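You operate a simulated robot arm through the tools that you are given. There is no shell and no other tool. Be economical: measure what you need, move in short steps, check, and stop when the job is done.

You are at the controls of a simulated two-armed robot. One attempt, no reset.

JOB
Pick up the folder marked terms with one hand, pass it to the other hand and put it on the top of the middle shelf under the hood.

The check looks at the end state, three seconds after you hand in, the way a careful person would. Anything else that was tipped, shoved, dropped, spilled or broken makes it a failure.

ROBOT AND FRAMES
Two 6-joint arms with two-finger grippers on one trunk, on a base that drives. Base frame: it is fixed to the floor where the robot stands at the start and does not move with it; the origin is under the middle of the robot, x ahead of it, y to its left, z up; the surface under the hand at the start is at about z = 0.86. Units: m, rad, N and s.
The left shoulder is at the start at [0.07, 0.176, 1.098], the right one opposite. With the tool pointing down near the work surface each hand reaches from about 0.48 to 0.8 m from the robot's upright axis, wherever it stands, measured 20 degrees to its own side. Places, roughly: top of the middle shelf under the hood [0.6, 2.2, 0.4]. Payload 2.45 kg a hand.
The tool frame of a hand sits at the grasp point between the pads (the TCP): z along the fingers, y along the line on which they close. The tips reach 0.026 m beyond it. The gripper opens to 0.096 m. The gripper's body begins 0.069 m behind the TCP.
Orientation is that of the tool frame in the base frame, as [roll, pitch, yaw] about the fixed x, y, z axes, in that order (R = Rz(yaw) Ry(pitch) Rx(roll)). With the fingers straight down and closing along the base's y, the tool's x points along the base's -x, its y along +y and its z along -z.

CONTROLS
- The arms move only by the tool nudge_tool. It takes "left_steps", "right_steps" or both (then of equal length, played together; a hand with none holds still); each is a list of rows, each a list of 7 numbers: the shift along the base's x, y, z in units of 30 mm (1.0 is 30 mm), then the turn, a rotation vector about the base's x, y, z in units of 6 degrees (1.0 is 6 degrees), then the opening, from 0 (shut) to 1 (fully open). In form: [[dx, dy, dz, rx, ry, rz, gripper], ...]. A call has 1 to 20 rows; each row shifts and turns the commanded pose from where the row before left it. A call with a number of a shift or a turn outside -1 to 1 is refused whole. Rows are played at 5 a second. More than 0.05 m and 0.15 rad between two rows, or a gripper value outside its range, and nothing of the call is played. Where a pose cannot be reached the arm comes as near as it can. A force on the tool above 40 N (or 10 N above the force at the start of the call, whichever is more), or a blocked arm, ends the call early, and 0.2 s more pass. The fingers move at their own pace and stop on an object; they squeeze with about 22 N. The grip force told is the motor's: it shows also when the fingers shut on nothing. Time passes only in rows, and 0.2 s behind the last, so rows that do not move let the fingers close. It gives the time, the measured TCP pose, the force on the tool (base axes), the opening and the grip force at its end, in the units of the frame above (readings bear some noise), with the torque about the TCP (base axes, N m) and any sound that the robot's microphone picked up, and new pictures: "pictures" is both (left out), scene, wrist or none (wrist: the cameras of the hands that moved).
- Cameras (640 x 400 px; columns grow to the right, rows downward): "scene" is now at [0.1168, 0.0268, 1.3924]; the picture's right is [0.33, -0.95, -0.00], its down [-0.72, -0.25, -0.64] and it looks along [0.61, 0.21, -0.76] (base axes); focal length 258 px, centre (320, 200). "left" rides on the left gripper at [0.082, -0.003, -0.098] in its tool frame; the picture's right is [0.04, 1.00, 0.00], its down [-0.73, 0.03, -0.68] and it looks along [-0.68, 0.03, 0.73] (tool axes); focal length 256 px, centre (320, 200). "right" rides on the right gripper at [0.082, 0.003, -0.098] in its tool frame; the picture's right is [-0.04, 1.00, 0.00], its down [-0.73, -0.03, -0.68] and it looks along [-0.68, -0.03, 0.73] (tool axes); focal length 256 px, centre (320, 200). There is no depth. A picture from a camera that has moved, and an enlarged one, comes with that camera's place and axes in the base frame and with its lens. The place of the scene camera against the robot may be out by one fixed shift of up to 0.012 m in any direction.
- raise_lower(by): slides the trunk up (or, below 0, down) by that many m; the arms and the scene camera ride with it, the base frame stays. It gives what a move gives, with no picture.
- roll_base(legs): drives the robot by 1 to 6 legs, each [ahead, left, turn to the left] in m, m and rad, along the robot's own axes; the way and the turn of a leg run together, so that a leg with both is an arc; at most 1.5 m and 3.142 rad a leg. The arms and the cameras ride along, it lands a little off, and it stops where it bumps. It gives what a move gives, and a new picture of the scene camera.
- aim_head(pan, tilt): turns the head with the scene camera to pan (to the left, within 1.501 rad either way) and tilt (down, from -0.506 to 1.204), counted from straight ahead of the robot. It gives what a move gives, and a new picture of the scene camera.
- close_up(camera, box): a new picture of the part [left, top, right, bottom] of that camera's present view, enlarged. No time passes.
- close_job(): hands the job in; it is judged then, once.

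Work in short steps. Places have to be worked out from the pictures, the camera data and where the tool is seen: move nearer, look again, correct. Check each grasp and each placing, and mend what went wrong. You have 120 turns and 260 pictures in all, those below and enlarged ones among them. Open the grippers and draw the arms clear of the work before you hand the job in, unless the task says otherwise; then end with one line.

The tools are called after ">>>" by a JSON object that holds its "method" and its "body". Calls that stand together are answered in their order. nudge_tool: Moves the arms, as the interface text tells. Its arguments: {"type":"object","properties":{"left_steps":{"type":"array","items":{"type":"array","items":{"type":"number"}}},"right_steps":{"type":"array","items":{"type":"array","items":{"type":"number"}}},"pictures":{"type":"string","enum":["both","scene","wrist","none"]}},"required":[]} The other tools are called the same way: raise_lower (by) slides the trunk up or down; roll_base (legs) drives the base; aim_head (pan, tilt) turns the head that bears the scene camera; close_up (camera, box) takes an enlarged picture of a part of a camera's view; close_job () hands the job in.

At the start:

```text
time: 0.0
left_eef_pos: [0.2474, 0.207, 0.6711]
left_tcp_rot: [-3.141, -0.001, -3.141]
left_ft_force: [0.5, -0.2, -0.1]
left_ft_torque: [-0.01, -0.01, -0.01]
left_finger_gap: 0.096
left_finger_force: 0.1
right_eef_pos: [0.6378, -0.0862, 0.9996]
right_tcp_rot: [3.141, -0.001, 3.141]
right_ft_force: [0.1, 0.3, 0.3]
right_ft_torque: [0.01, -0.01, -0.03]
right_finger_gap: 0.0959
right_finger_force: 0.1
trunk travel left (down, up): [-0.582, 0.258]
robot x, y, heading: [-0.0003, -0.0017, 0.002]
head pan, tilt: [0.333, 0.869]
```

scene: 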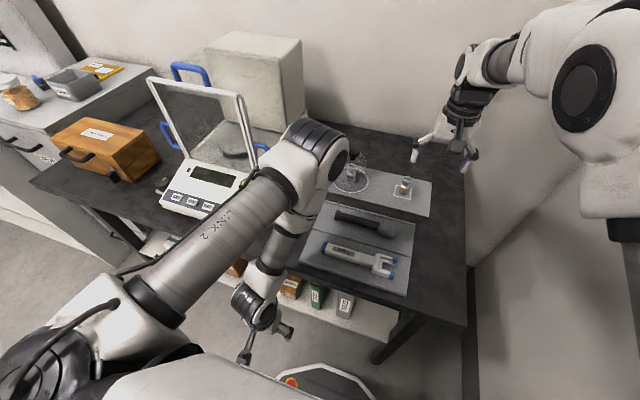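
right: 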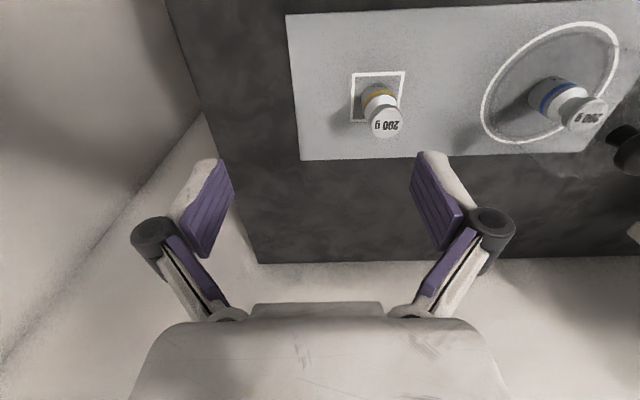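
left: 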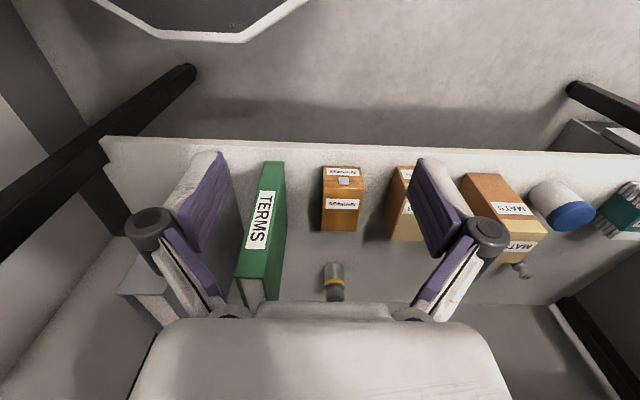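

The left wrist camera sees the green TERMS folder upright on the low shelf. I'll enlarge it and look with the head at both the shelf and the hood.

>>> {"method": "close_up", "body": {"camera": "left", "box": [100, 120, 420, 320]}}

>>> {"method": "aim_head", "body": {"pan": 1.3, "tilt": 0.6}}

```text
2.00 times, centred on (260, 220) of left
camera zoom: at [0.1658, 0.2037, 0.7685], right [-0.04, 1.0, 0.0], down [0.73, 0.03, 0.68], along [0.68, 0.03, -0.73], focal length 512 px, centre (440, 160)
```

zoom: 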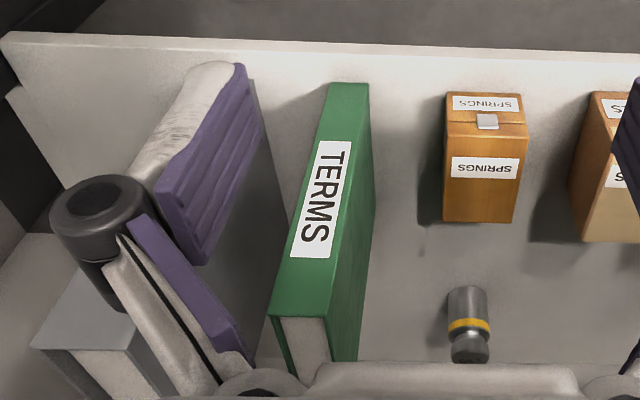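

```text
time: 1.2
left_eef_pos: [0.2481, 0.2063, 0.6715]
left_tcp_rot: [3.141, 0.0, -3.141]
left_ft_force: [0.1, 0.0, -0.9]
left_ft_torque: [0.01, 0.03, 0.01]
left_finger_gap: 0.0959
left_finger_force: 0.0
right_eef_pos: [0.6386, -0.0861, 0.9996]
right_tcp_rot: [-3.141, -0.001, -3.142]
right_ft_force: [0.5, -1.3, 0.2]
right_ft_torque: [-0.04, -0.04, 0.01]
right_finger_gap: 0.096
right_finger_force: 0.0
trunk travel left (down, up): [-0.582, 0.258]
robot x, y, heading: [-0.0003, 0.0033, 0.002]
head pan, tilt: [1.3, 0.6]
camera scene: at [0.0676, 0.0868, 1.4149], right [0.96, -0.27, 0.0], down [-0.15, -0.54, -0.82], along [0.22, 0.79, -0.57], focal length 258 px, centre (320, 200)
```

scene: 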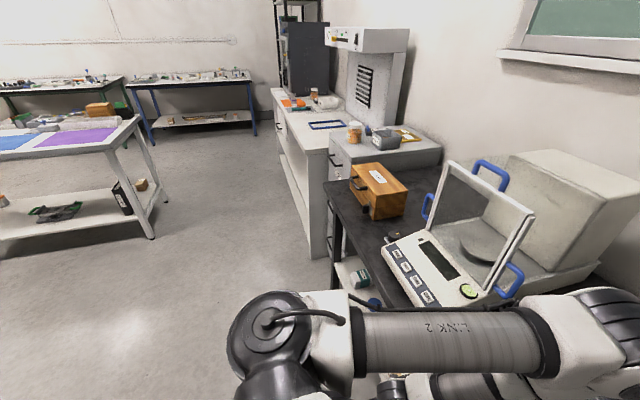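

The folder stands upright, spine towards me, roughly at x≈0.39, y≈0.14, shelf z≈0.44. The right hand is above the table, so before lowering the trunk I back off straight from the table.

>>> {"method": "aim_head", "body": {"pan": 0.1, "tilt": 0.9}}

>>> {"method": "roll_base", "body": {"legs": [[-0.42, 0, 0]]}}

```text
time: 2.6
left_eef_pos: [0.2468, 0.2069, 0.6717]
left_tcp_rot: [-3.141, 0.002, -3.14]
left_ft_force: [0.1, 0.2, -0.4]
left_ft_torque: [0.02, 0.02, 0.0]
left_finger_gap: 0.0961
left_finger_force: 0.0
right_eef_pos: [0.6384, -0.0876, 0.9994]
right_tcp_rot: [3.141, -0.001, 3.14]
right_ft_force: [0.2, 0.1, 0.1]
right_ft_torque: [0.0, 0.01, -0.02]
right_finger_gap: 0.0959
right_finger_force: 0.0
trunk travel left (down, up): [-0.582, 0.258]
robot x, y, heading: [0.0017, -0.002, 0.002]
head pan, tilt: [0.099, 0.901]
camera scene: at [0.119, 0.0092, 1.3901], right [0.1, -0.99, 0.0], down [-0.78, -0.08, -0.62], along [0.62, 0.06, -0.78], focal length 258 px, centre (320, 200)
```

scene: 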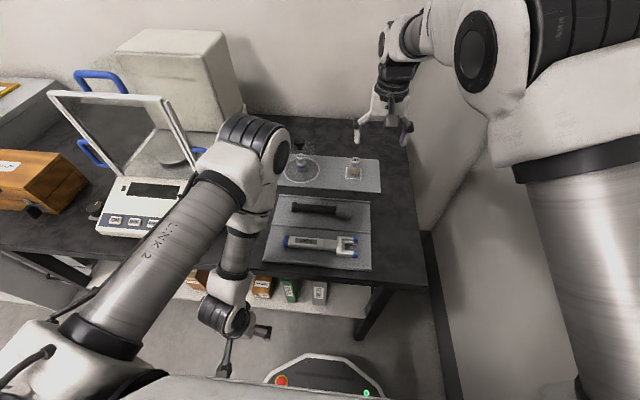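

```text
time: 5.3
left_eef_pos: [-0.1828, 0.2058, 0.6697]
left_tcp_rot: [3.142, 0.0, 3.137]
left_ft_force: [-0.4, 0.4, 0.8]
left_ft_torque: [-0.03, 0.02, -0.01]
left_finger_gap: 0.0961
left_finger_force: 0.1
right_eef_pos: [0.2071, -0.0883, 0.9996]
right_tcp_rot: [3.142, 0.0, 3.138]
right_ft_force: [-0.6, -0.2, -0.4]
right_ft_torque: [-0.01, -0.05, 0.0]
right_finger_gap: 0.0958
right_finger_force: 0.0
trunk travel left (down, up): [-0.582, 0.258]
robot x, y, heading: [-0.4323, 0.0023, -0.004]
head pan, tilt: [0.099, 0.901]
camera scene: at [-0.3124, 0.0095, 1.3901], right [0.1, -1.0, 0.0], down [-0.78, -0.07, -0.62], along [0.62, 0.06, -0.78], focal length 258 px, centre (320, 200)
```

scene: 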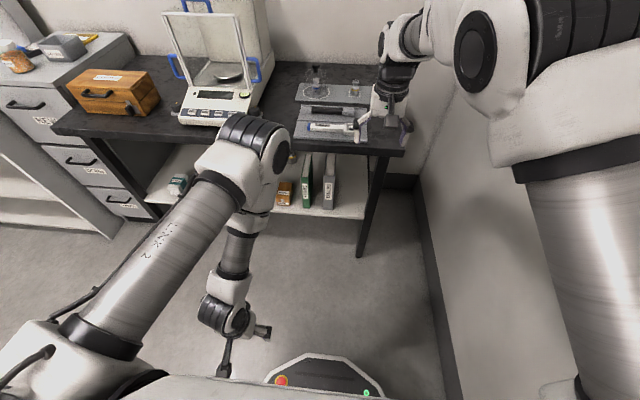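

The table is clear now. I back a little more, then lower the trunk to look at the shelf level.

>>> {"method": "roll_base", "body": {"legs": [[-0.15, 0, 0]]}}

>>> {"method": "raise_lower", "body": {"by": -0.35}}

>>> {"method": "aim_head", "body": {"pan": 0.2, "tilt": 0.5}}

```text
time: 6.7
left_eef_pos: [-0.3323, 0.2057, 0.6715]
left_tcp_rot: [-3.141, 0.0, 3.133]
left_ft_force: [-0.1, 0.6, -0.6]
left_ft_torque: [0.0, 0.0, 0.01]
left_finger_gap: 0.0959
left_finger_force: 0.0
right_eef_pos: [0.0551, -0.0918, 0.9991]
right_tcp_rot: [-3.142, 0.001, 3.131]
right_ft_force: [0.0, 0.1, -1.0]
right_ft_torque: [0.0, -0.03, 0.0]
right_finger_gap: 0.0959
right_finger_force: 0.0
trunk travel left (down, up): [-0.582, 0.258]
robot x, y, heading: [-0.5829, 0.0028, -0.012]
head pan, tilt: [0.099, 0.901]
camera scene: at [-0.4628, 0.0098, 1.3901], right [0.09, -1.0, 0.0], down [-0.78, -0.07, -0.62], along [0.62, 0.06, -0.78], focal length 258 px, centre (320, 200)
```

scene: 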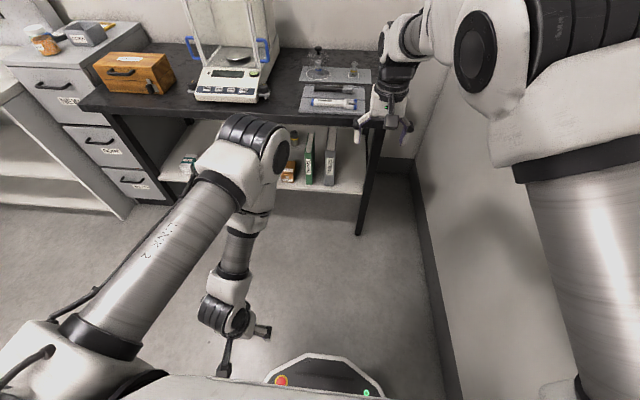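

```text
time: 10.1
left_eef_pos: [-0.3309, 0.206, 0.3215]
left_tcp_rot: [3.142, 0.0, 3.133]
left_ft_force: [0.6, 0.2, -1.3]
left_ft_torque: [0.0, 0.02, 0.0]
left_finger_gap: 0.096
left_finger_force: 0.0
right_eef_pos: [0.0554, -0.0918, 0.6508]
right_tcp_rot: [-3.14, 0.0, 3.129]
right_ft_force: [0.5, -0.4, 0.5]
right_ft_torque: [0.01, 0.02, -0.02]
right_finger_gap: 0.0962
right_finger_force: 0.0
trunk travel left (down, up): [-0.232, 0.608]
robot x, y, heading: [-0.584, 0.0035, -0.012]
head pan, tilt: [0.099, 0.901]
```

```text
time: 10.9
left_eef_pos: [-0.3323, 0.2072, 0.3207]
left_tcp_rot: [-3.141, 0.0, 3.133]
left_ft_force: [0.1, -0.4, 0.4]
left_ft_torque: [-0.01, -0.01, -0.02]
left_finger_gap: 0.096
left_finger_force: 0.0
right_eef_pos: [0.0564, -0.0909, 0.649]
right_tcp_rot: [-3.142, -0.001, 3.131]
right_ft_force: [0.3, 0.5, -0.4]
right_ft_torque: [0.0, 0.0, 0.0]
right_finger_gap: 0.0959
right_finger_force: 0.0
trunk travel left (down, up): [-0.232, 0.608]
robot x, y, heading: [-0.5831, 0.0029, -0.009]
head pan, tilt: [0.201, 0.499]
camera scene: at [-0.4483, 0.0203, 1.0739], right [0.19, -0.98, 0.0], down [-0.47, -0.09, -0.88], along [0.86, 0.17, -0.48], focal length 258 px, centre (320, 200)
```

scene: 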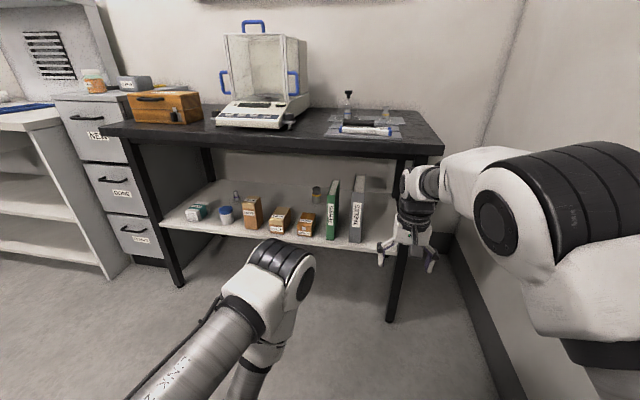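

Good overview. I enlarge the folder and the shelf for measuring.

>>> {"method": "close_up", "body": {"camera": "scene", "box": [230, 120, 450, 258]}}

```text
2.90 times, centred on (340, 189) of scene
camera zoom: at [-0.4483, 0.0203, 1.0739], right [0.19, -0.98, 0.0], down [-0.47, -0.09, -0.88], along [0.86, 0.17, -0.48], focal length 746 px, centre (262, 232)
```

zoom: 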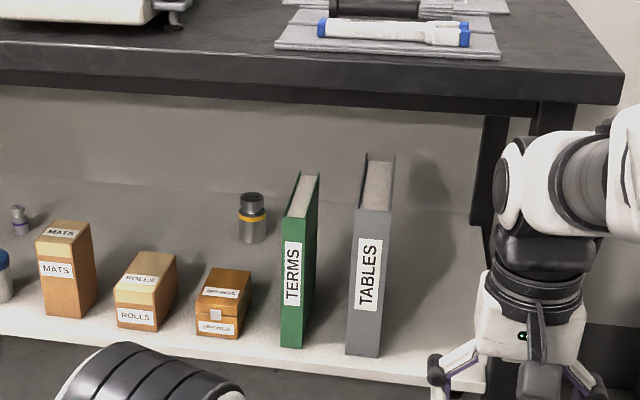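

Estimates: spine front x≈0.415, centre y≈0.14–0.15, shelf z≈0.41, top z≈0.63, thickness ≈0.03. I turn the left tool to point forward at mid-folder height and pull the right hand back to the side.

>>> {"method": "nudge_tool", "body": {"left_steps": [[0.5, -0.1, 0.4, 0, -1, 0, 0.7], [0.5, -0.1, 0.4, 0, -1, 0, 0.7], [0.5, -0.1, 0.4, 0, -1, 0, 0.7], [0.5, -0.1, 0.4, 0, -1, 0, 0.7], [0.5, -0.1, 0.4, 0, -1, 0, 0.7], [0.5, -0.1, 0.4, 0, -1, 0, 0.7], [0.5, -0.1, 0.4, 0, -1, 0, 0.7], [0.5, -0.1, 0.4, 0, -1, 0, 0.7], [0.5, -0.1, 0.4, 0, -1, 0, 0.7], [0.5, -0.1, 0.4, 0, -1, 0, 0.7], [0.5, -0.1, 0.4, 0, -1, 0, 0.7], [0.5, -0.1, 0.4, 0, -1, 0, 0.7], [0.5, -0.1, 0.4, 0, -1, 0, 0.7], [0.5, -0.1, 0.4, 0, -1, 0, 0.7], [0.5, -0.1, 0.4, 0, -1, 0, 0.7]], "right_steps": [[-0.45, -0.35, 0.1, 0, 0, 0, 0.7], [-0.45, -0.35, 0.1, 0, 0, 0, 0.7], [-0.45, -0.35, 0.1, 0, 0, 0, 0.7], [-0.45, -0.35, 0.1, 0, 0, 0, 0.7], [-0.45, -0.35, 0.1, 0, 0, 0, 0.7], [-0.45, -0.35, 0.1, 0, 0, 0, 0.7], [-0.45, -0.35, 0.1, 0, 0, 0, 0.7], [-0.45, -0.35, 0.1, 0, 0, 0, 0.7], [-0.45, -0.35, 0.1, 0, 0, 0, 0.7], [-0.45, -0.35, 0.1, 0, 0, 0, 0.7], [-0.45, -0.35, 0.1, 0, 0, 0, 0.7], [-0.45, -0.35, 0.1, 0, 0, 0, 0.7], [-0.45, -0.35, 0.1, 0, 0, 0, 0.7], [-0.45, -0.35, 0.1, 0, 0, 0, 0.7], [-0.45, -0.35, 0.1, 0, 0, 0, 0.7]]}}

```text
time: 14.1
left_eef_pos: [-0.065, 0.1637, 0.4781]
left_tcp_rot: [1.785, 1.561, 1.789]
left_ft_force: [0.2, 0.7, -0.6]
left_ft_torque: [-0.01, -0.03, 0.02]
left_finger_gap: 0.0672
left_finger_force: 0.1
left hand out of reach, approached as far as the arm can: row 1, 2, 3, 4, 5, 6, 8, 10, 14, 15
right_eef_pos: [-0.1478, -0.2486, 0.695]
right_tcp_rot: [3.14, -0.001, 3.13]
right_ft_force: [-0.4, 0.1, 0.0]
right_ft_torque: [0.01, 0.01, 0.01]
right_finger_gap: 0.0666
right_finger_force: 0.1
trunk travel left (down, up): [-0.232, 0.608]
robot x, y, heading: [-0.5815, 0.0039, -0.009]
head pan, tilt: [0.201, 0.499]
camera scene: at [-0.4485, 0.0201, 1.074], right [0.19, -0.98, 0.0], down [-0.47, -0.09, -0.88], along [0.86, 0.17, -0.48], focal length 258 px, centre (320, 200)
camera right: at [-0.2294, -0.2449, 0.7925], right [0.05, 1.0, 0.0], down [0.73, -0.04, 0.68], along [0.68, -0.03, -0.73], focal length 256 px, centre (320, 200)
camera left: at [-0.1641, 0.1606, 0.3955], right [0.0, 1.0, -0.03], down [-0.68, 0.02, 0.74], along [0.74, 0.02, 0.68], focal length 256 px, centre (320, 200)
```

scene: 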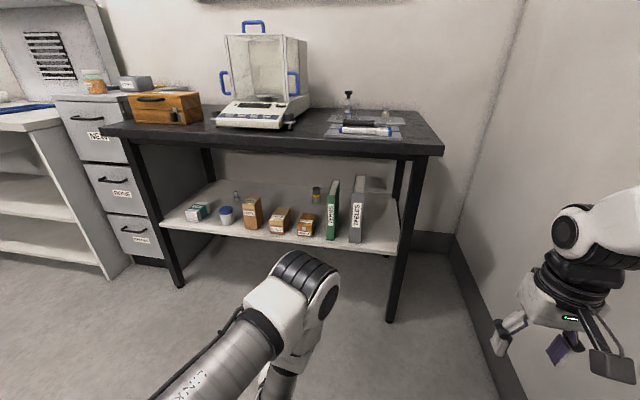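
right: 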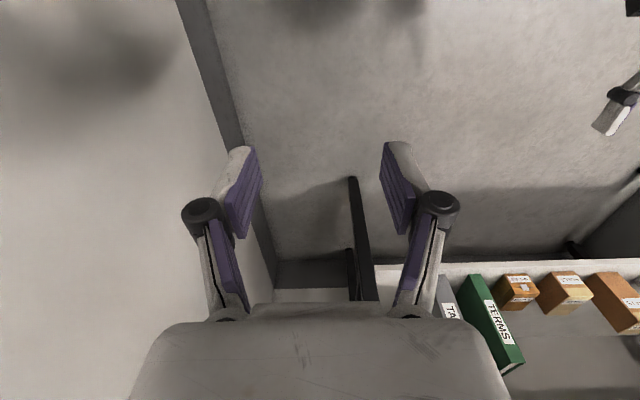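
left: 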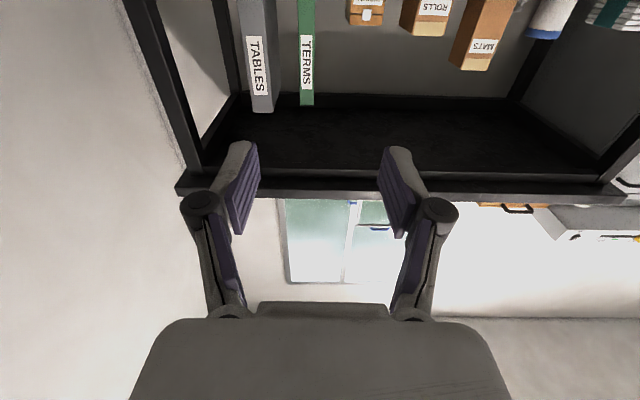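

The spine is at y≈0.138, top z≈0.632; the left tool points straight forward at z 0.478. I shift the hand −26 mm in y and drive ahead 0.33 m.

>>> {"method": "nudge_tool", "body": {"left_steps": [[0, -0.43, 0, 0, 0, 0, 0.7], [0, -0.43, 0, 0, 0, 0, 0.7], [0, 0, 0, 0, 0, 0, 0.7]], "pictures": "none"}}

>>> {"method": "roll_base", "body": {"legs": [[0.33, 0, 0]]}}

>>> {"method": "close_up", "body": {"camera": "left", "box": [0, 0, 640, 400]}}

```text
time: 14.9
left_eef_pos: [-0.0585, 0.1575, 0.4708]
left_tcp_rot: [1.49, 1.561, 1.489]
left_ft_force: [1.0, -0.1, -0.2]
left_ft_torque: [0.01, -0.02, -0.02]
left_finger_gap: 0.0672
left_finger_force: 0.0
left hand out of reach, approached as far as the arm can: row 1, 2
right_eef_pos: [-0.1476, -0.2502, 0.6944]
right_tcp_rot: [3.141, 0.0, 3.131]
right_ft_force: [0.2, 0.2, 0.4]
right_ft_torque: [-0.03, -0.03, 0.03]
right_finger_gap: 0.0671
right_finger_force: 0.0
trunk travel left (down, up): [-0.232, 0.608]
robot x, y, heading: [-0.5811, 0.0022, -0.011]
head pan, tilt: [0.201, 0.499]
```

```text
time: 17.1
left_eef_pos: [0.2706, 0.146, 0.47]
left_tcp_rot: [1.551, 1.561, 1.539]
left_ft_force: [0.7, -0.3, -0.6]
left_ft_torque: [0.0, -0.02, 0.02]
left_finger_gap: 0.0672
left_finger_force: 0.0
right_eef_pos: [0.1787, -0.2588, 0.6936]
right_tcp_rot: [3.14, -0.001, 3.121]
right_ft_force: [-0.3, 0.2, 0.7]
right_ft_torque: [-0.02, 0.0, 0.0]
right_finger_gap: 0.0673
right_finger_force: 0.1
trunk travel left (down, up): [-0.232, 0.608]
robot x, y, heading: [-0.2532, -0.0047, -0.021]
head pan, tilt: [0.201, 0.499]
camera scene: at [-0.1189, 0.0139, 1.0739], right [0.18, -0.98, 0.0], down [-0.47, -0.09, -0.88], along [0.86, 0.16, -0.48], focal length 258 px, centre (320, 200)
```

scene: 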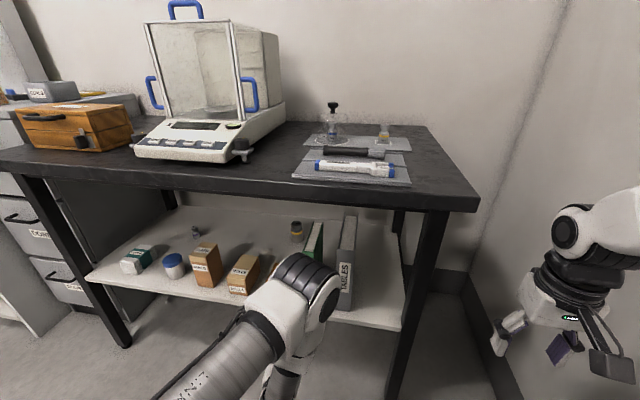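

```text
1.00 times, centred on (320, 200) of left (not enlarged: the box is as wide or as high as the picture)
camera zoom: at [0.173, 0.1456, 0.3877], right [0.01, 1.0, -0.03], down [-0.68, 0.03, 0.73], along [0.73, 0.01, 0.68], focal length 256 px, centre (320, 200)
```

zoom: 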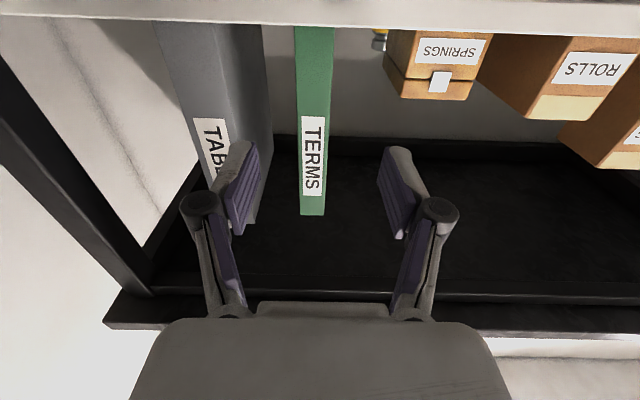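

The spine centre is at y≈0.139. A level tool is at the arm's limit and the camera would be near the shelf edge, so I pitch the tool 30° down and raise it to z≈0.53.

>>> {"method": "nudge_tool", "body": {"left_steps": [[0, -0.05, 0.3, 0, 1, 0, 0.7], [0, -0.05, 0.3, 0, 1, 0, 0.7], [0, -0.05, 0.3, 0, 1, 0, 0.7], [0, -0.05, 0.3, 0, 1, 0, 0.7], [0, 0, 0.3, 0, 1, 0, 0.7], [0, 0, 0, 0, 0, 0, 0.7]], "pictures": "wrist"}}

```text
time: 18.5
left_eef_pos: [0.2804, 0.17, 0.5058]
left_tcp_rot: [-3.131, 1.039, -3.14]
left_ft_force: [-0.2, 0.0, -1.0]
left_ft_torque: [0.03, 0.03, -0.01]
left_finger_gap: 0.0671
left_finger_force: 0.1
left hand out of reach, approached as far as the arm can: row 1, 2, 3, 4
right_eef_pos: [0.1785, -0.259, 0.6935]
right_tcp_rot: [-3.141, 0.0, 3.123]
right_ft_force: [0.2, 0.9, -0.7]
right_ft_torque: [0.0, 0.04, 0.0]
right_finger_gap: 0.0671
right_finger_force: 0.1
trunk travel left (down, up): [-0.232, 0.608]
robot x, y, heading: [-0.2545, -0.003, -0.018]
head pan, tilt: [0.201, 0.499]
camera left: at [0.1531, 0.1679, 0.4843], right [-0.01, 1.0, -0.04], down [-0.21, 0.03, 0.98], along [0.98, 0.02, 0.21], focal length 256 px, centre (320, 200)
```

left: 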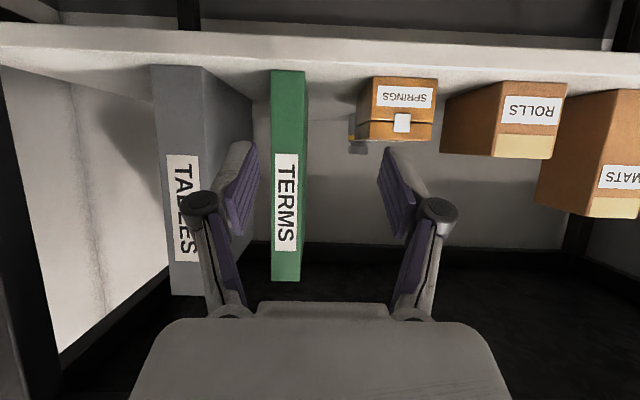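

Now the pose is reached. Folder: y≈0.139, x front≈0.412, z 0.417–0.632, thickness ≈0.033. I align y, raise to z 0.53 and advance halfway.

>>> {"method": "nudge_tool", "body": {"left_steps": [[0, -0.52, 0.4, 0, 0, 0, 0.7], [0, -0.52, 0.4, 0, 0, 0, 0.7], [0.6, 0, 0, 0, 0, 0, 0.7], [0.6, 0, 0, 0, 0, 0, 0.7], [0.6, 0, 0, 0, 0, 0, 0.7], [0, 0, 0, 0, 0, 0, 0.7]], "pictures": "wrist"}}

```text
time: 19.9
left_eef_pos: [0.3455, 0.1677, 0.5296]
left_tcp_rot: [3.13, 1.048, 3.118]
left_ft_force: [0.2, -0.1, 0.3]
left_ft_torque: [-0.03, -0.01, 0.02]
left_finger_gap: 0.0671
left_finger_force: 0.3
left hand out of reach, approached as far as the arm can: row 1, 2
right_eef_pos: [0.1792, -0.2601, 0.6944]
right_tcp_rot: [-3.14, 0.0, 3.122]
right_ft_force: [0.2, 0.5, -1.1]
right_ft_torque: [0.02, 0.02, 0.0]
right_finger_gap: 0.0672
right_finger_force: 0.1
trunk travel left (down, up): [-0.232, 0.608]
robot x, y, heading: [-0.2511, -0.0042, -0.021]
head pan, tilt: [0.201, 0.499]
camera left: at [0.2192, 0.1664, 0.507], right [0.0, 1.0, -0.03], down [-0.22, 0.03, 0.97], along [0.97, 0.01, 0.22], focal length 256 px, centre (320, 200)
```

left: 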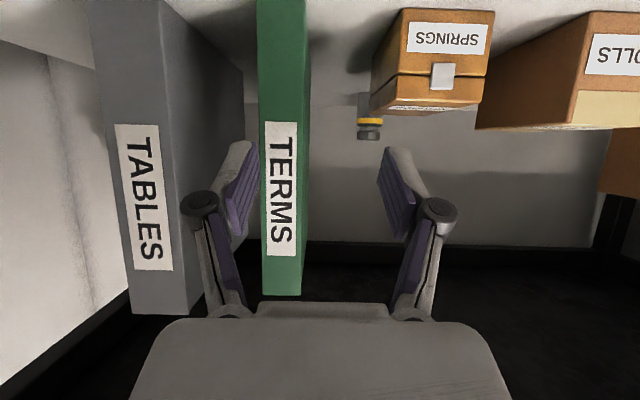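

The hand stays at y≈0.168 (arm limit), so I slide the base about 4 cm to the right, trimming the heading as well.

>>> {"method": "roll_base", "body": {"legs": [[0, -0.04, 0.02]]}}

>>> {"method": "close_up", "body": {"camera": "left", "box": [0, 0, 640, 400]}}

```text
time: 20.8
left_eef_pos: [0.3407, 0.1398, 0.5298]
left_tcp_rot: [3.133, 1.048, 3.141]
left_ft_force: [0.1, -0.4, -0.2]
left_ft_torque: [0.05, 0.03, -0.01]
left_finger_gap: 0.0673
left_finger_force: 0.1
right_eef_pos: [0.1845, -0.2899, 0.6941]
right_tcp_rot: [3.141, 0.0, -3.141]
right_ft_force: [0.3, 0.4, 0.9]
right_ft_torque: [0.03, -0.02, 0.01]
right_finger_gap: 0.0671
right_finger_force: 0.1
trunk travel left (down, up): [-0.232, 0.608]
robot x, y, heading: [-0.2527, -0.0416, 0.002]
head pan, tilt: [0.201, 0.499]
camera scene: at [-0.1201, -0.0236, 1.074], right [0.2, -0.98, 0.0], down [-0.47, -0.09, -0.88], along [0.86, 0.18, -0.48], focal length 258 px, centre (320, 200)
```

scene: 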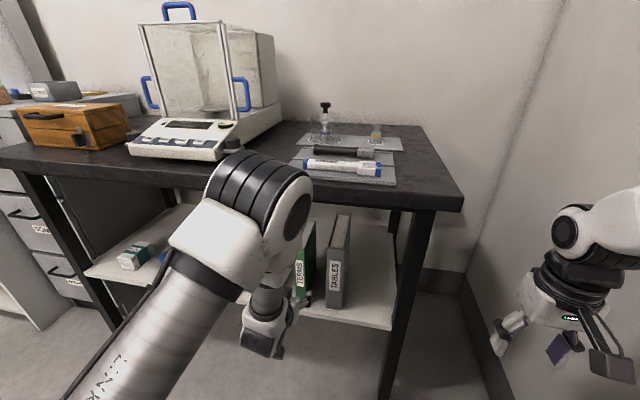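

```text
1.00 times, centred on (320, 200) of left (not enlarged: the box is as wide or as high as the picture)
camera zoom: at [0.215, 0.1362, 0.5069], right [-0.03, 1.0, -0.03], down [-0.22, 0.02, 0.97], along [0.97, 0.03, 0.22], focal length 256 px, centre (320, 200)
```

zoom: 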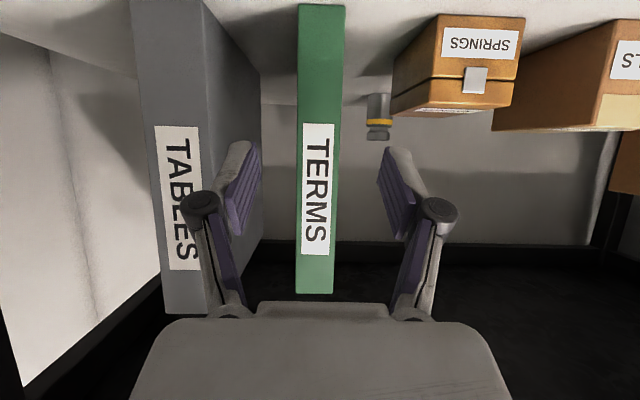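

Folder is centred between the fingers. I advance with the arm only, 8 cm first.

>>> {"method": "nudge_tool", "body": {"left_steps": [[0.55, 0, 0, 0, 0, 0, 0.7], [0.55, 0, 0, 0, 0, 0, 0.7], [0.55, 0, 0, 0, 0, 0, 0.7], [0.55, 0, 0, 0, 0, 0, 0.7], [0.55, 0, 0, 0, 0, 0, 0.7], [0, 0, 0, 0, 0, 0, 0.7]]}}

```text
time: 22.2
left_eef_pos: [0.4234, 0.1402, 0.5284]
left_tcp_rot: [3.135, 1.046, 3.141]
left_ft_force: [-0.1, -0.2, 0.4]
left_ft_torque: [-0.02, -0.04, 0.0]
left_finger_gap: 0.0669
left_finger_force: 0.0
right_eef_pos: [0.1832, -0.2897, 0.6945]
right_tcp_rot: [3.14, -0.001, 3.141]
right_ft_force: [-0.7, -1.3, -0.1]
right_ft_torque: [0.0, 0.01, 0.0]
right_finger_gap: 0.0671
right_finger_force: 0.0
trunk travel left (down, up): [-0.232, 0.608]
robot x, y, heading: [-0.2508, -0.0408, -0.005]
head pan, tilt: [0.201, 0.499]
camera scene: at [-0.1201, -0.0227, 1.074], right [0.2, -0.98, 0.0], down [-0.47, -0.1, -0.88], along [0.86, 0.18, -0.48], focal length 258 px, centre (320, 200)
camera left: at [0.2969, 0.1368, 0.5054], right [-0.03, 1.0, -0.03], down [-0.22, 0.02, 0.97], along [0.97, 0.03, 0.22], focal length 256 px, centre (320, 200)
```

scene: 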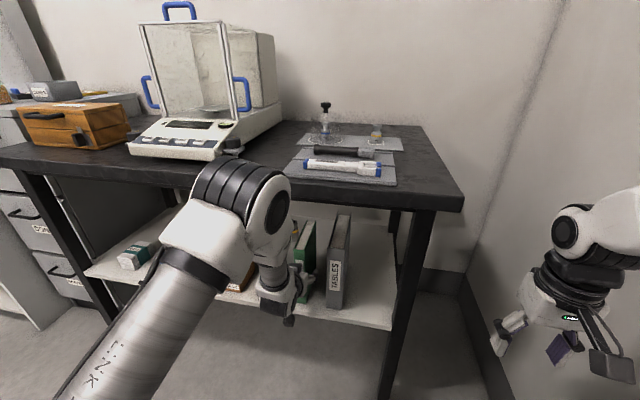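
left: 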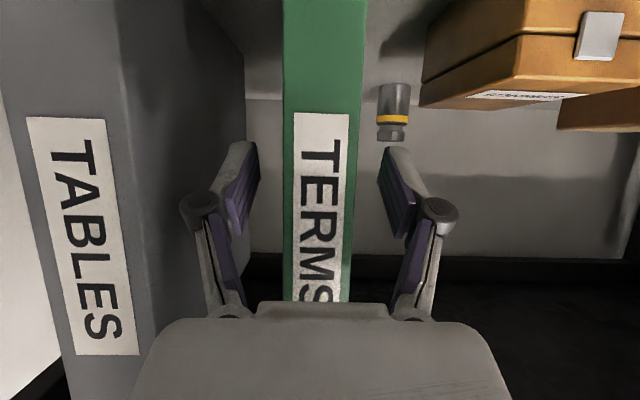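

Well centred; I advance the last 3.5 cm and close.

>>> {"method": "nudge_tool", "body": {"left_steps": [[0.6, 0, 0, 0, 0, 0, 0.7], [0.6, 0, 0, 0, 0, 0, 0.7], [0, 0, 0, 0, 0, 0, 0.7], [0, 0, 0, 0, 0, 0, 0.3], [0, 0, 0, 0, 0, 0, 0], [0, 0, 0, 0, 0, 0, 0], [0, 0, 0, 0, 0, 0, 0]], "pictures": "wrist"}}

```text
time: 23.8
left_eef_pos: [0.4576, 0.1398, 0.5272]
left_tcp_rot: [3.134, 1.046, 3.139]
left_ft_force: [0.4, -0.2, 0.1]
left_ft_torque: [-0.04, 0.01, -0.05]
left_finger_gap: 0.0299
left_finger_force: 22.6
right_eef_pos: [0.182, -0.2898, 0.694]
right_tcp_rot: [-3.141, 0.0, -3.141]
right_ft_force: [-0.4, 0.7, 0.4]
right_ft_torque: [0.01, 0.0, 0.01]
right_finger_gap: 0.0672
right_finger_force: 0.1
trunk travel left (down, up): [-0.232, 0.608]
robot x, y, heading: [-0.2539, -0.0414, 0.002]
head pan, tilt: [0.201, 0.499]
camera left: at [0.3311, 0.1373, 0.5058], right [-0.03, 1.0, -0.03], down [-0.22, 0.02, 0.97], along [0.97, 0.03, 0.22], focal length 256 px, centre (320, 200)
```

left: 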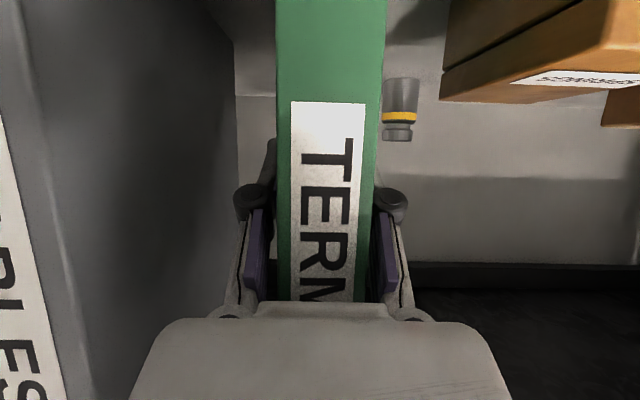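

Gripped (gap 30 mm, 22.6 N). I lift 2 cm with the arm and check.

>>> {"method": "nudge_tool", "body": {"left_steps": [[0, 0, 0.25, 0, 0, 0, 0], [0, 0, 0.25, 0, 0, 0, 0], [0, 0, 0.25, 0, 0, 0, 0], [0, 0, 0, 0, 0, 0, 0]]}}

```text
time: 24.8
left_eef_pos: [0.4591, 0.1409, 0.5516]
left_tcp_rot: [3.134, 1.048, -3.141]
left_ft_force: [-0.8, -0.3, -4.1]
left_ft_torque: [-0.03, 0.12, -0.02]
left_finger_gap: 0.03
left_finger_force: 22.1
right_eef_pos: [0.1833, -0.2898, 0.694]
right_tcp_rot: [-3.141, 0.001, -3.141]
right_ft_force: [-0.2, -0.2, 0.0]
right_ft_torque: [0.02, -0.01, -0.01]
right_finger_gap: 0.0673
right_finger_force: 0.0
trunk travel left (down, up): [-0.232, 0.608]
robot x, y, heading: [-0.2523, -0.0424, 0.001]
head pan, tilt: [0.201, 0.499]
camera scene: at [-0.1195, -0.0226, 1.0739], right [0.2, -0.98, 0.0], down [-0.47, -0.1, -0.88], along [0.86, 0.18, -0.48], focal length 258 px, centre (320, 200)
camera left: at [0.3332, 0.137, 0.5284], right [-0.03, 1.0, -0.03], down [-0.22, 0.02, 0.97], along [0.97, 0.03, 0.22], focal length 256 px, centre (320, 200)
```

scene: 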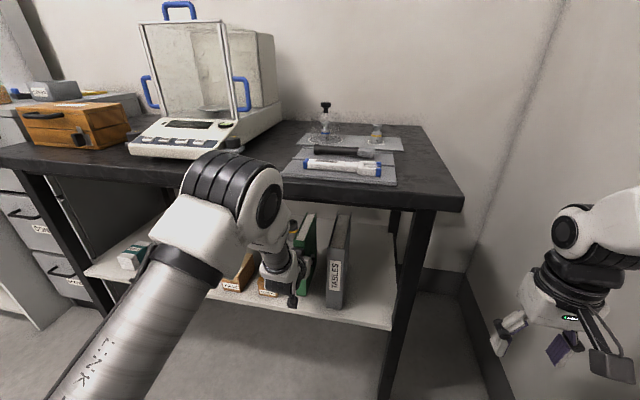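
left: 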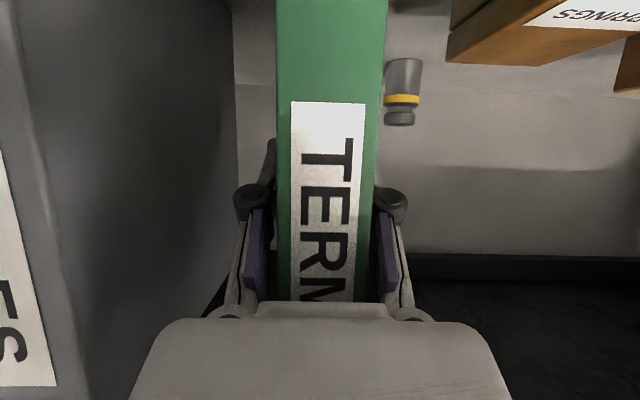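

Lifted: 4.1 N weight, no slip. I back straight out by 0.5 m.

>>> {"method": "roll_base", "body": {"legs": [[-0.25, 0, 0], [-0.3, 0, 0]]}}

>>> {"method": "aim_head", "body": {"pan": 0.9, "tilt": 0.35}}

```text
time: 27.7
left_eef_pos: [0.046, 0.1418, 0.5486]
left_tcp_rot: [3.133, 1.044, 3.139]
left_ft_force: [1.2, 0.7, -5.3]
left_ft_torque: [-0.03, 0.1, -0.01]
left_finger_gap: 0.0299
left_finger_force: 22.3
right_eef_pos: [-0.2285, -0.2884, 0.6941]
right_tcp_rot: [-3.141, 0.0, -3.14]
right_ft_force: [0.6, 0.6, -0.6]
right_ft_torque: [-0.06, -0.01, 0.01]
right_finger_gap: 0.0673
right_finger_force: 0.0
trunk travel left (down, up): [-0.232, 0.608]
robot x, y, heading: [-0.6657, -0.0442, 0.002]
head pan, tilt: [0.201, 0.499]
stopped in leg 2: the robot was blocked; the commanded pose is now the measured one
camera scene: at [-0.5316, -0.022, 1.0736], right [0.2, -0.98, 0.0], down [-0.47, -0.1, -0.88], along [0.86, 0.18, -0.48], focal length 258 px, centre (320, 200)
```

scene: 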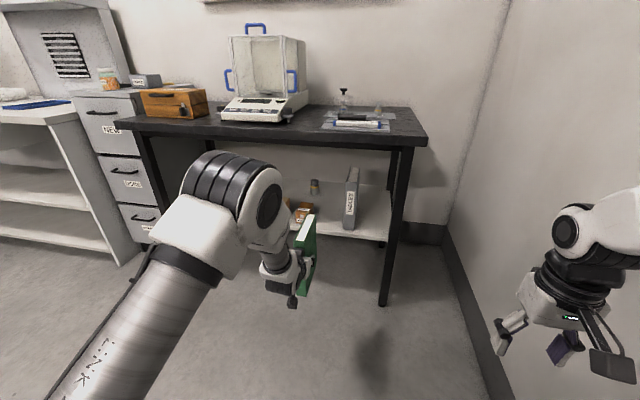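

```text
time: 28.8
left_eef_pos: [0.0442, 0.1411, 0.551]
left_tcp_rot: [3.134, 1.046, 3.139]
left_ft_force: [-0.3, 0.0, -3.6]
left_ft_torque: [0.01, 0.1, 0.0]
left_finger_gap: 0.0295
left_finger_force: 21.4
right_eef_pos: [-0.2292, -0.2889, 0.6953]
right_tcp_rot: [3.141, 0.001, -3.139]
right_ft_force: [0.1, 0.4, -0.7]
right_ft_torque: [0.01, 0.02, 0.02]
right_finger_gap: 0.0672
right_finger_force: 0.0
trunk travel left (down, up): [-0.232, 0.608]
robot x, y, heading: [-0.6684, -0.0417, -0.003]
head pan, tilt: [0.901, 0.351]
camera scene: at [-0.5646, 0.0327, 1.0876], right [0.78, -0.62, 0.0], down [-0.21, -0.27, -0.94], along [0.58, 0.74, -0.34], focal length 258 px, centre (320, 200)
```

scene: 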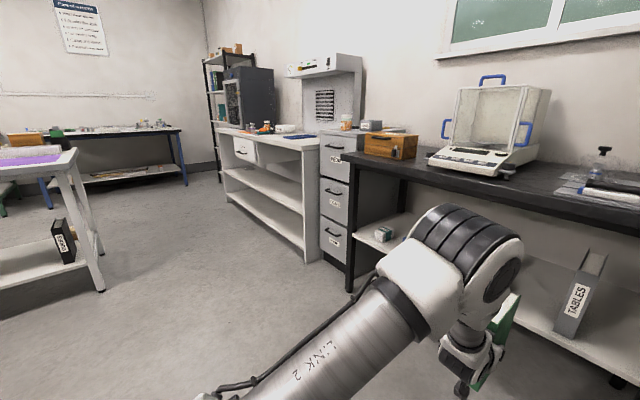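

The folder is out; the base bumped something behind, so I pull forward a bit. For the handover I want the folder's plane crosswise (left from +y, right from −y), so I test yawing the left hand to the right.

>>> {"method": "roll_base", "body": {"legs": [[0.06, 0, 0]]}}

>>> {"method": "aim_head", "body": {"pan": 0.1, "tilt": 0.7}}

>>> {"method": "nudge_tool", "body": {"left_steps": [[-0.3, 0, 0, 0, 0, -1, 0], [-0.3, 0, 0, 0, 0, -1, 0], [-0.3, 0, 0, 0, 0, -1, 0], [-0.3, 0, 0, 0, 0, -1, 0], [-0.3, 0, 0, 0, 0, -1, 0], [-0.3, 0, 0, 0, 0, -1, 0]], "pictures": "scene"}}

```text
time: 29.8
left_eef_pos: [0.1063, 0.1419, 0.5495]
left_tcp_rot: [3.133, 1.046, -3.142]
left_ft_force: [-0.1, -0.6, -4.3]
left_ft_torque: [-0.02, 0.1, 0.02]
left_finger_gap: 0.0298
left_finger_force: 21.6
right_eef_pos: [-0.1686, -0.2891, 0.6929]
right_tcp_rot: [3.14, 0.0, -3.14]
right_ft_force: [0.0, 0.1, -0.2]
right_ft_torque: [0.04, -0.01, -0.03]
right_finger_gap: 0.0673
right_finger_force: 0.0
trunk travel left (down, up): [-0.232, 0.608]
robot x, y, heading: [-0.6069, -0.0422, 0.002]
head pan, tilt: [0.901, 0.351]
camera scene: at [-0.5029, 0.0329, 1.0874], right [0.78, -0.62, 0.0], down [-0.21, -0.27, -0.94], along [0.58, 0.74, -0.34], focal length 258 px, centre (320, 200)
```

scene: 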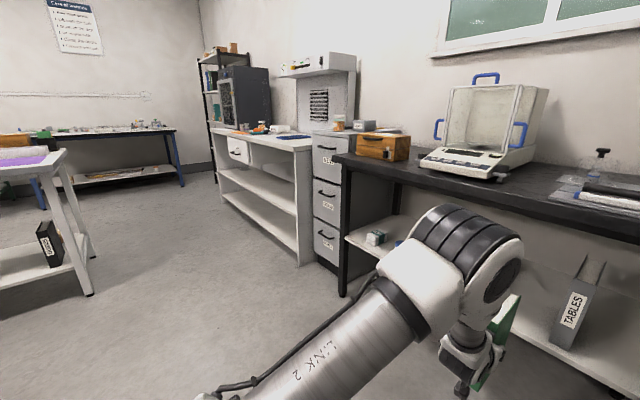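

```text
time: 30.9
left_eef_pos: [0.1065, 0.142, 0.5504]
left_tcp_rot: [3.134, 1.046, -3.141]
left_ft_force: [0.2, 0.1, -3.7]
left_ft_torque: [-0.02, 0.09, -0.03]
left_finger_gap: 0.0301
left_finger_force: 22.4
right_eef_pos: [-0.169, -0.2878, 0.6951]
right_tcp_rot: [3.14, 0.002, -3.141]
right_ft_force: [-0.6, -0.3, 0.0]
right_ft_torque: [0.01, 0.0, 0.01]
right_finger_gap: 0.0673
right_finger_force: 0.0
trunk travel left (down, up): [-0.232, 0.608]
robot x, y, heading: [-0.6065, -0.0436, 0.003]
head pan, tilt: [0.099, 0.7]
camera scene: at [-0.4772, -0.0315, 1.0562], right [0.1, -0.99, 0.0], down [-0.64, -0.07, -0.76], along [0.76, 0.08, -0.64], focal length 258 px, centre (320, 200)
```

scene: 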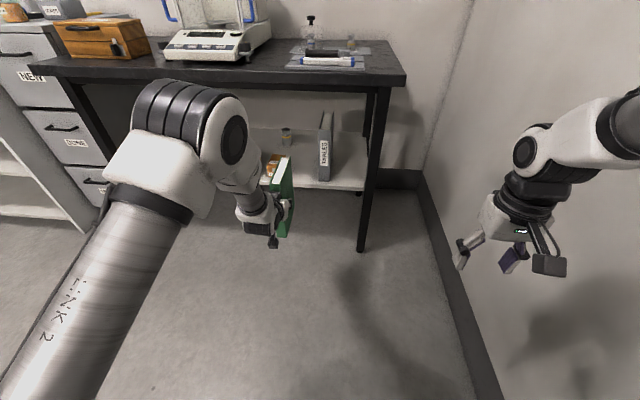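

```text
time: 32.3
left_eef_pos: [0.0526, 0.1429, 0.5505]
left_tcp_rot: [3.135, 1.046, 2.514]
left_ft_force: [0.1, -0.7, -3.3]
left_ft_torque: [0.07, 0.09, -0.02]
left_finger_gap: 0.0298
left_finger_force: 21.7
right_eef_pos: [-0.169, -0.2881, 0.6943]
right_tcp_rot: [3.141, 0.001, -3.141]
right_ft_force: [0.3, -0.1, 0.4]
right_ft_torque: [0.02, -0.02, 0.01]
right_finger_gap: 0.067
right_finger_force: 0.1
trunk travel left (down, up): [-0.232, 0.608]
robot x, y, heading: [-0.6089, -0.0435, 0.001]
head pan, tilt: [0.099, 0.7]
camera scene: at [-0.4773, -0.0313, 1.0562], right [0.1, -0.99, 0.0], down [-0.64, -0.07, -0.76], along [0.76, 0.08, -0.64], focal length 258 px, centre (320, 200)
```

scene: 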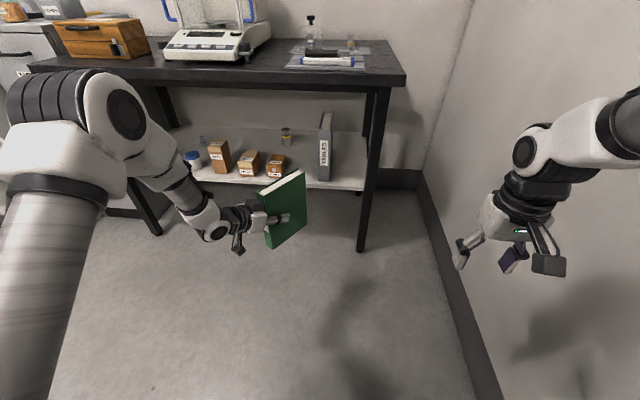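

Works well. Continue to −90° while drawing the hand in.

>>> {"method": "nudge_tool", "body": {"left_steps": [[-0.4, 0, 0.2, 0, 0, -1, 0], [-0.4, 0, 0.2, 0, 0, -1, 0], [-0.4, 0, 0.2, 0, 0, -1, 0], [-0.4, 0, 0.2, 0, 0, -1, 0], [-0.4, 0, 0.2, 0, 0, -1, 0], [-0.4, 0, 0.2, 0, 0, -1, 0], [-0.4, 0, 0.2, 0, 0, -1, 0], [-0.4, 0, 0.2, 0, 0, -1, 0], [-0.4, 0, 0.2, 0, 0, -1, 0]], "pictures": "scene"}}

```text
time: 34.3
left_eef_pos: [-0.0595, 0.1431, 0.6069]
left_tcp_rot: [3.134, 1.046, 1.57]
left_ft_force: [0.2, 1.0, -3.7]
left_ft_torque: [0.11, 0.0, 0.01]
left_finger_gap: 0.0297
left_finger_force: 21.7
right_eef_pos: [-0.1692, -0.2884, 0.6954]
right_tcp_rot: [3.142, 0.002, -3.14]
right_ft_force: [0.7, -0.2, 1.0]
right_ft_torque: [0.03, -0.01, 0.02]
right_finger_gap: 0.0672
right_finger_force: 0.1
trunk travel left (down, up): [-0.232, 0.608]
robot x, y, heading: [-0.6054, -0.0436, 0.005]
head pan, tilt: [0.099, 0.7]
camera scene: at [-0.4775, -0.0316, 1.0562], right [0.1, -0.99, 0.0], down [-0.64, -0.07, -0.76], along [0.76, 0.08, -0.64], focal length 258 px, centre (320, 200)
```

scene: 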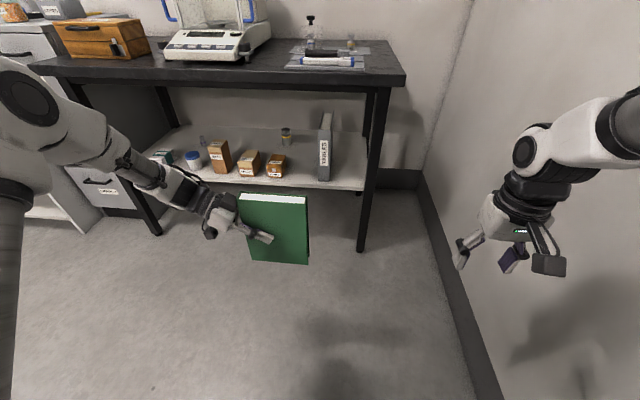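

Folder is crosswise, fore-edge at y≈0.04. The wall on the right is at y≈−0.6, so I shift the base left 0.5 m to give the right elbow room.

>>> {"method": "roll_base", "body": {"legs": [[0.03, 0.5, 0]]}}

>>> {"method": "nudge_tool", "body": {"right_steps": [[0, 0, 0, 0, -1, 0, 0.7], [0, 0, 0, 0, -1, 0, 0.7], [0, 0, 0, 0, -1, 0, 0.7], [0, 0, 0, 0, -1, 0, 0.7], [0, 0, 0, 0, -1, 0, 0.7], [0, 0, 0, 0, -1, 0, 0.7], [0, 0, 0, 0, -1, 0, 0.7], [0, 0, 0, 0, -1, 0, 0.7], [0, 0, 0, 0, -1, 0, 0.7], [0, 0, 0, 0, -1, 0, 0.7]], "pictures": "scene"}}

```text
time: 37.3
left_eef_pos: [-0.0371, 0.6591, 0.6067]
left_tcp_rot: [3.134, 1.046, 1.589]
left_ft_force: [-0.3, -1.0, -4.6]
left_ft_torque: [0.1, 0.03, 0.02]
left_finger_gap: 0.0297
left_finger_force: 22.4
right_eef_pos: [-0.1414, 0.227, 0.6955]
right_tcp_rot: [-3.141, 0.004, -3.119]
right_ft_force: [-0.4, 0.5, 1.0]
right_ft_torque: [-0.04, -0.01, -0.03]
right_finger_gap: 0.0672
right_finger_force: 0.1
trunk travel left (down, up): [-0.232, 0.608]
robot x, y, heading: [-0.5804, 0.4671, 0.022]
head pan, tilt: [0.099, 0.7]
camera scene: at [-0.4533, 0.4787, 1.0562], right [0.12, -0.99, 0.0], down [-0.64, -0.08, -0.76], along [0.76, 0.09, -0.64], focal length 258 px, centre (320, 200)
```

scene: 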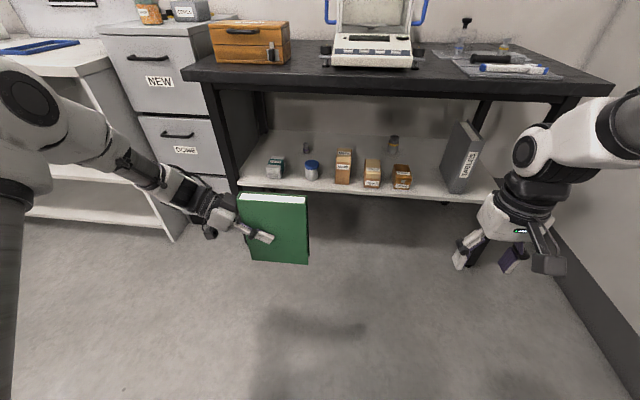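

```text
time: 39.5
left_eef_pos: [-0.0373, 0.6608, 0.6063]
left_tcp_rot: [3.135, 1.047, 1.591]
left_ft_force: [-1.1, -0.2, -4.5]
left_ft_torque: [0.09, -0.04, 0.01]
left_finger_gap: 0.0296
left_finger_force: 21.9
right_eef_pos: [-0.0526, 0.2302, 0.6969]
right_tcp_rot: [-3.106, 1.05, -3.101]
right_ft_force: [-0.5, -0.2, 0.8]
right_ft_torque: [0.0, -0.01, 0.01]
right_finger_gap: 0.0673
right_finger_force: 0.1
right hand out of reach, approached as far as the arm can: row 2, 3, 4, 5, 7, 8, 9, 10
trunk travel left (down, up): [-0.232, 0.608]
robot x, y, heading: [-0.5802, 0.464, 0.019]
head pan, tilt: [0.099, 0.7]
camera scene: at [-0.453, 0.4783, 1.0561], right [0.12, -0.99, 0.0], down [-0.64, -0.08, -0.76], along [0.76, 0.09, -0.64], focal length 258 px, centre (320, 200)
```

scene: 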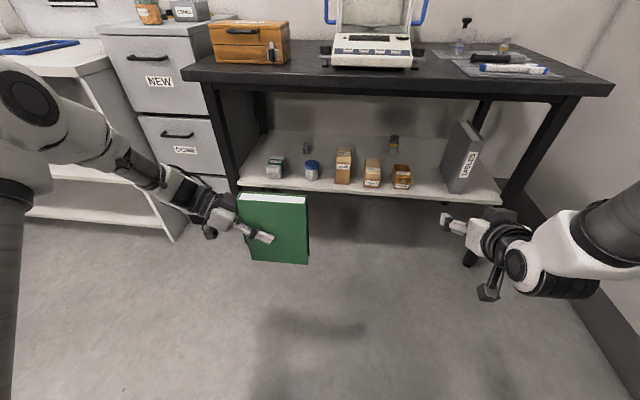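

Now yaw the right hand +90° to face the folder's fore-edge.

>>> {"method": "nudge_tool", "body": {"right_steps": [[0, 0, 0, 0, 0, 1, 0.7], [0, 0, 0, 0, 0, 1, 0.7], [0, 0, 0, 0, 0, 1, 0.7], [0, 0, 0, 0, 0, 1, 0.7], [0, 0, 0, 0, 0, 1, 0.7], [0, 0, 0, 0, 0, 1, 0.7], [0, 0, 0, 0, 0, 1, 0.7], [0, 0, 0, 0, 0, 1, 0.7], [0, 0, 0, 0, 0, 1, 0.7], [0, 0, 0, 0, 0, 1, 0.7], [0, 0, 0, 0, 0, 1, 0.7], [0, 0, 0, 0, 0, 1, 0.7], [0, 0, 0, 0, 0, 1, 0.7], [0, 0, 0, 0, 0, 1, 0.7], [0, 0, 0, 0, 0, 1, 0.7], [0, 0, 0, 0, 0, 0, 0.7]]}}

```text
time: 42.9
left_eef_pos: [-0.0383, 0.6595, 0.6066]
left_tcp_rot: [3.134, 1.046, 1.591]
left_ft_force: [-0.7, -0.2, -2.8]
left_ft_torque: [0.12, 0.02, -0.04]
left_finger_gap: 0.0298
left_finger_force: 22.5
right_eef_pos: [-0.055, 0.2289, 0.6973]
right_tcp_rot: [-3.106, 1.049, -1.531]
right_ft_force: [0.1, -0.8, 0.0]
right_ft_torque: [0.0, -0.01, 0.0]
right_finger_gap: 0.0671
right_finger_force: 0.0
trunk travel left (down, up): [-0.232, 0.608]
robot x, y, heading: [-0.5791, 0.4666, 0.022]
head pan, tilt: [0.099, 0.7]
camera scene: at [-0.4534, 0.4782, 1.0562], right [0.12, -0.99, 0.0], down [-0.64, -0.08, -0.76], along [0.76, 0.09, -0.64], focal length 258 px, centre (320, 200)
camera right: at [-0.0557, 0.1044, 0.6754], right [-1.0, 0.01, 0.02], down [0.02, -0.22, 0.97], along [0.01, 0.97, 0.22], focal length 256 px, centre (320, 200)
```

scene: 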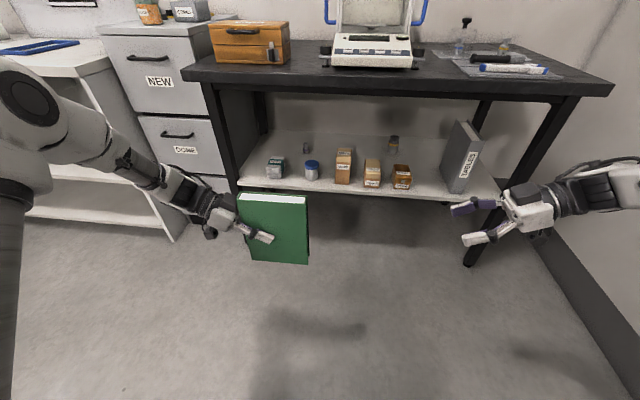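
right: 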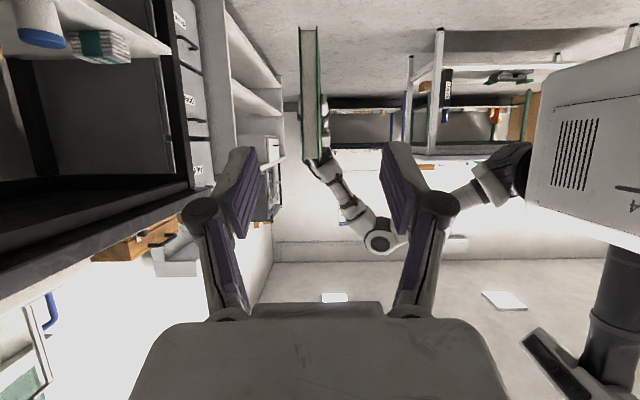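

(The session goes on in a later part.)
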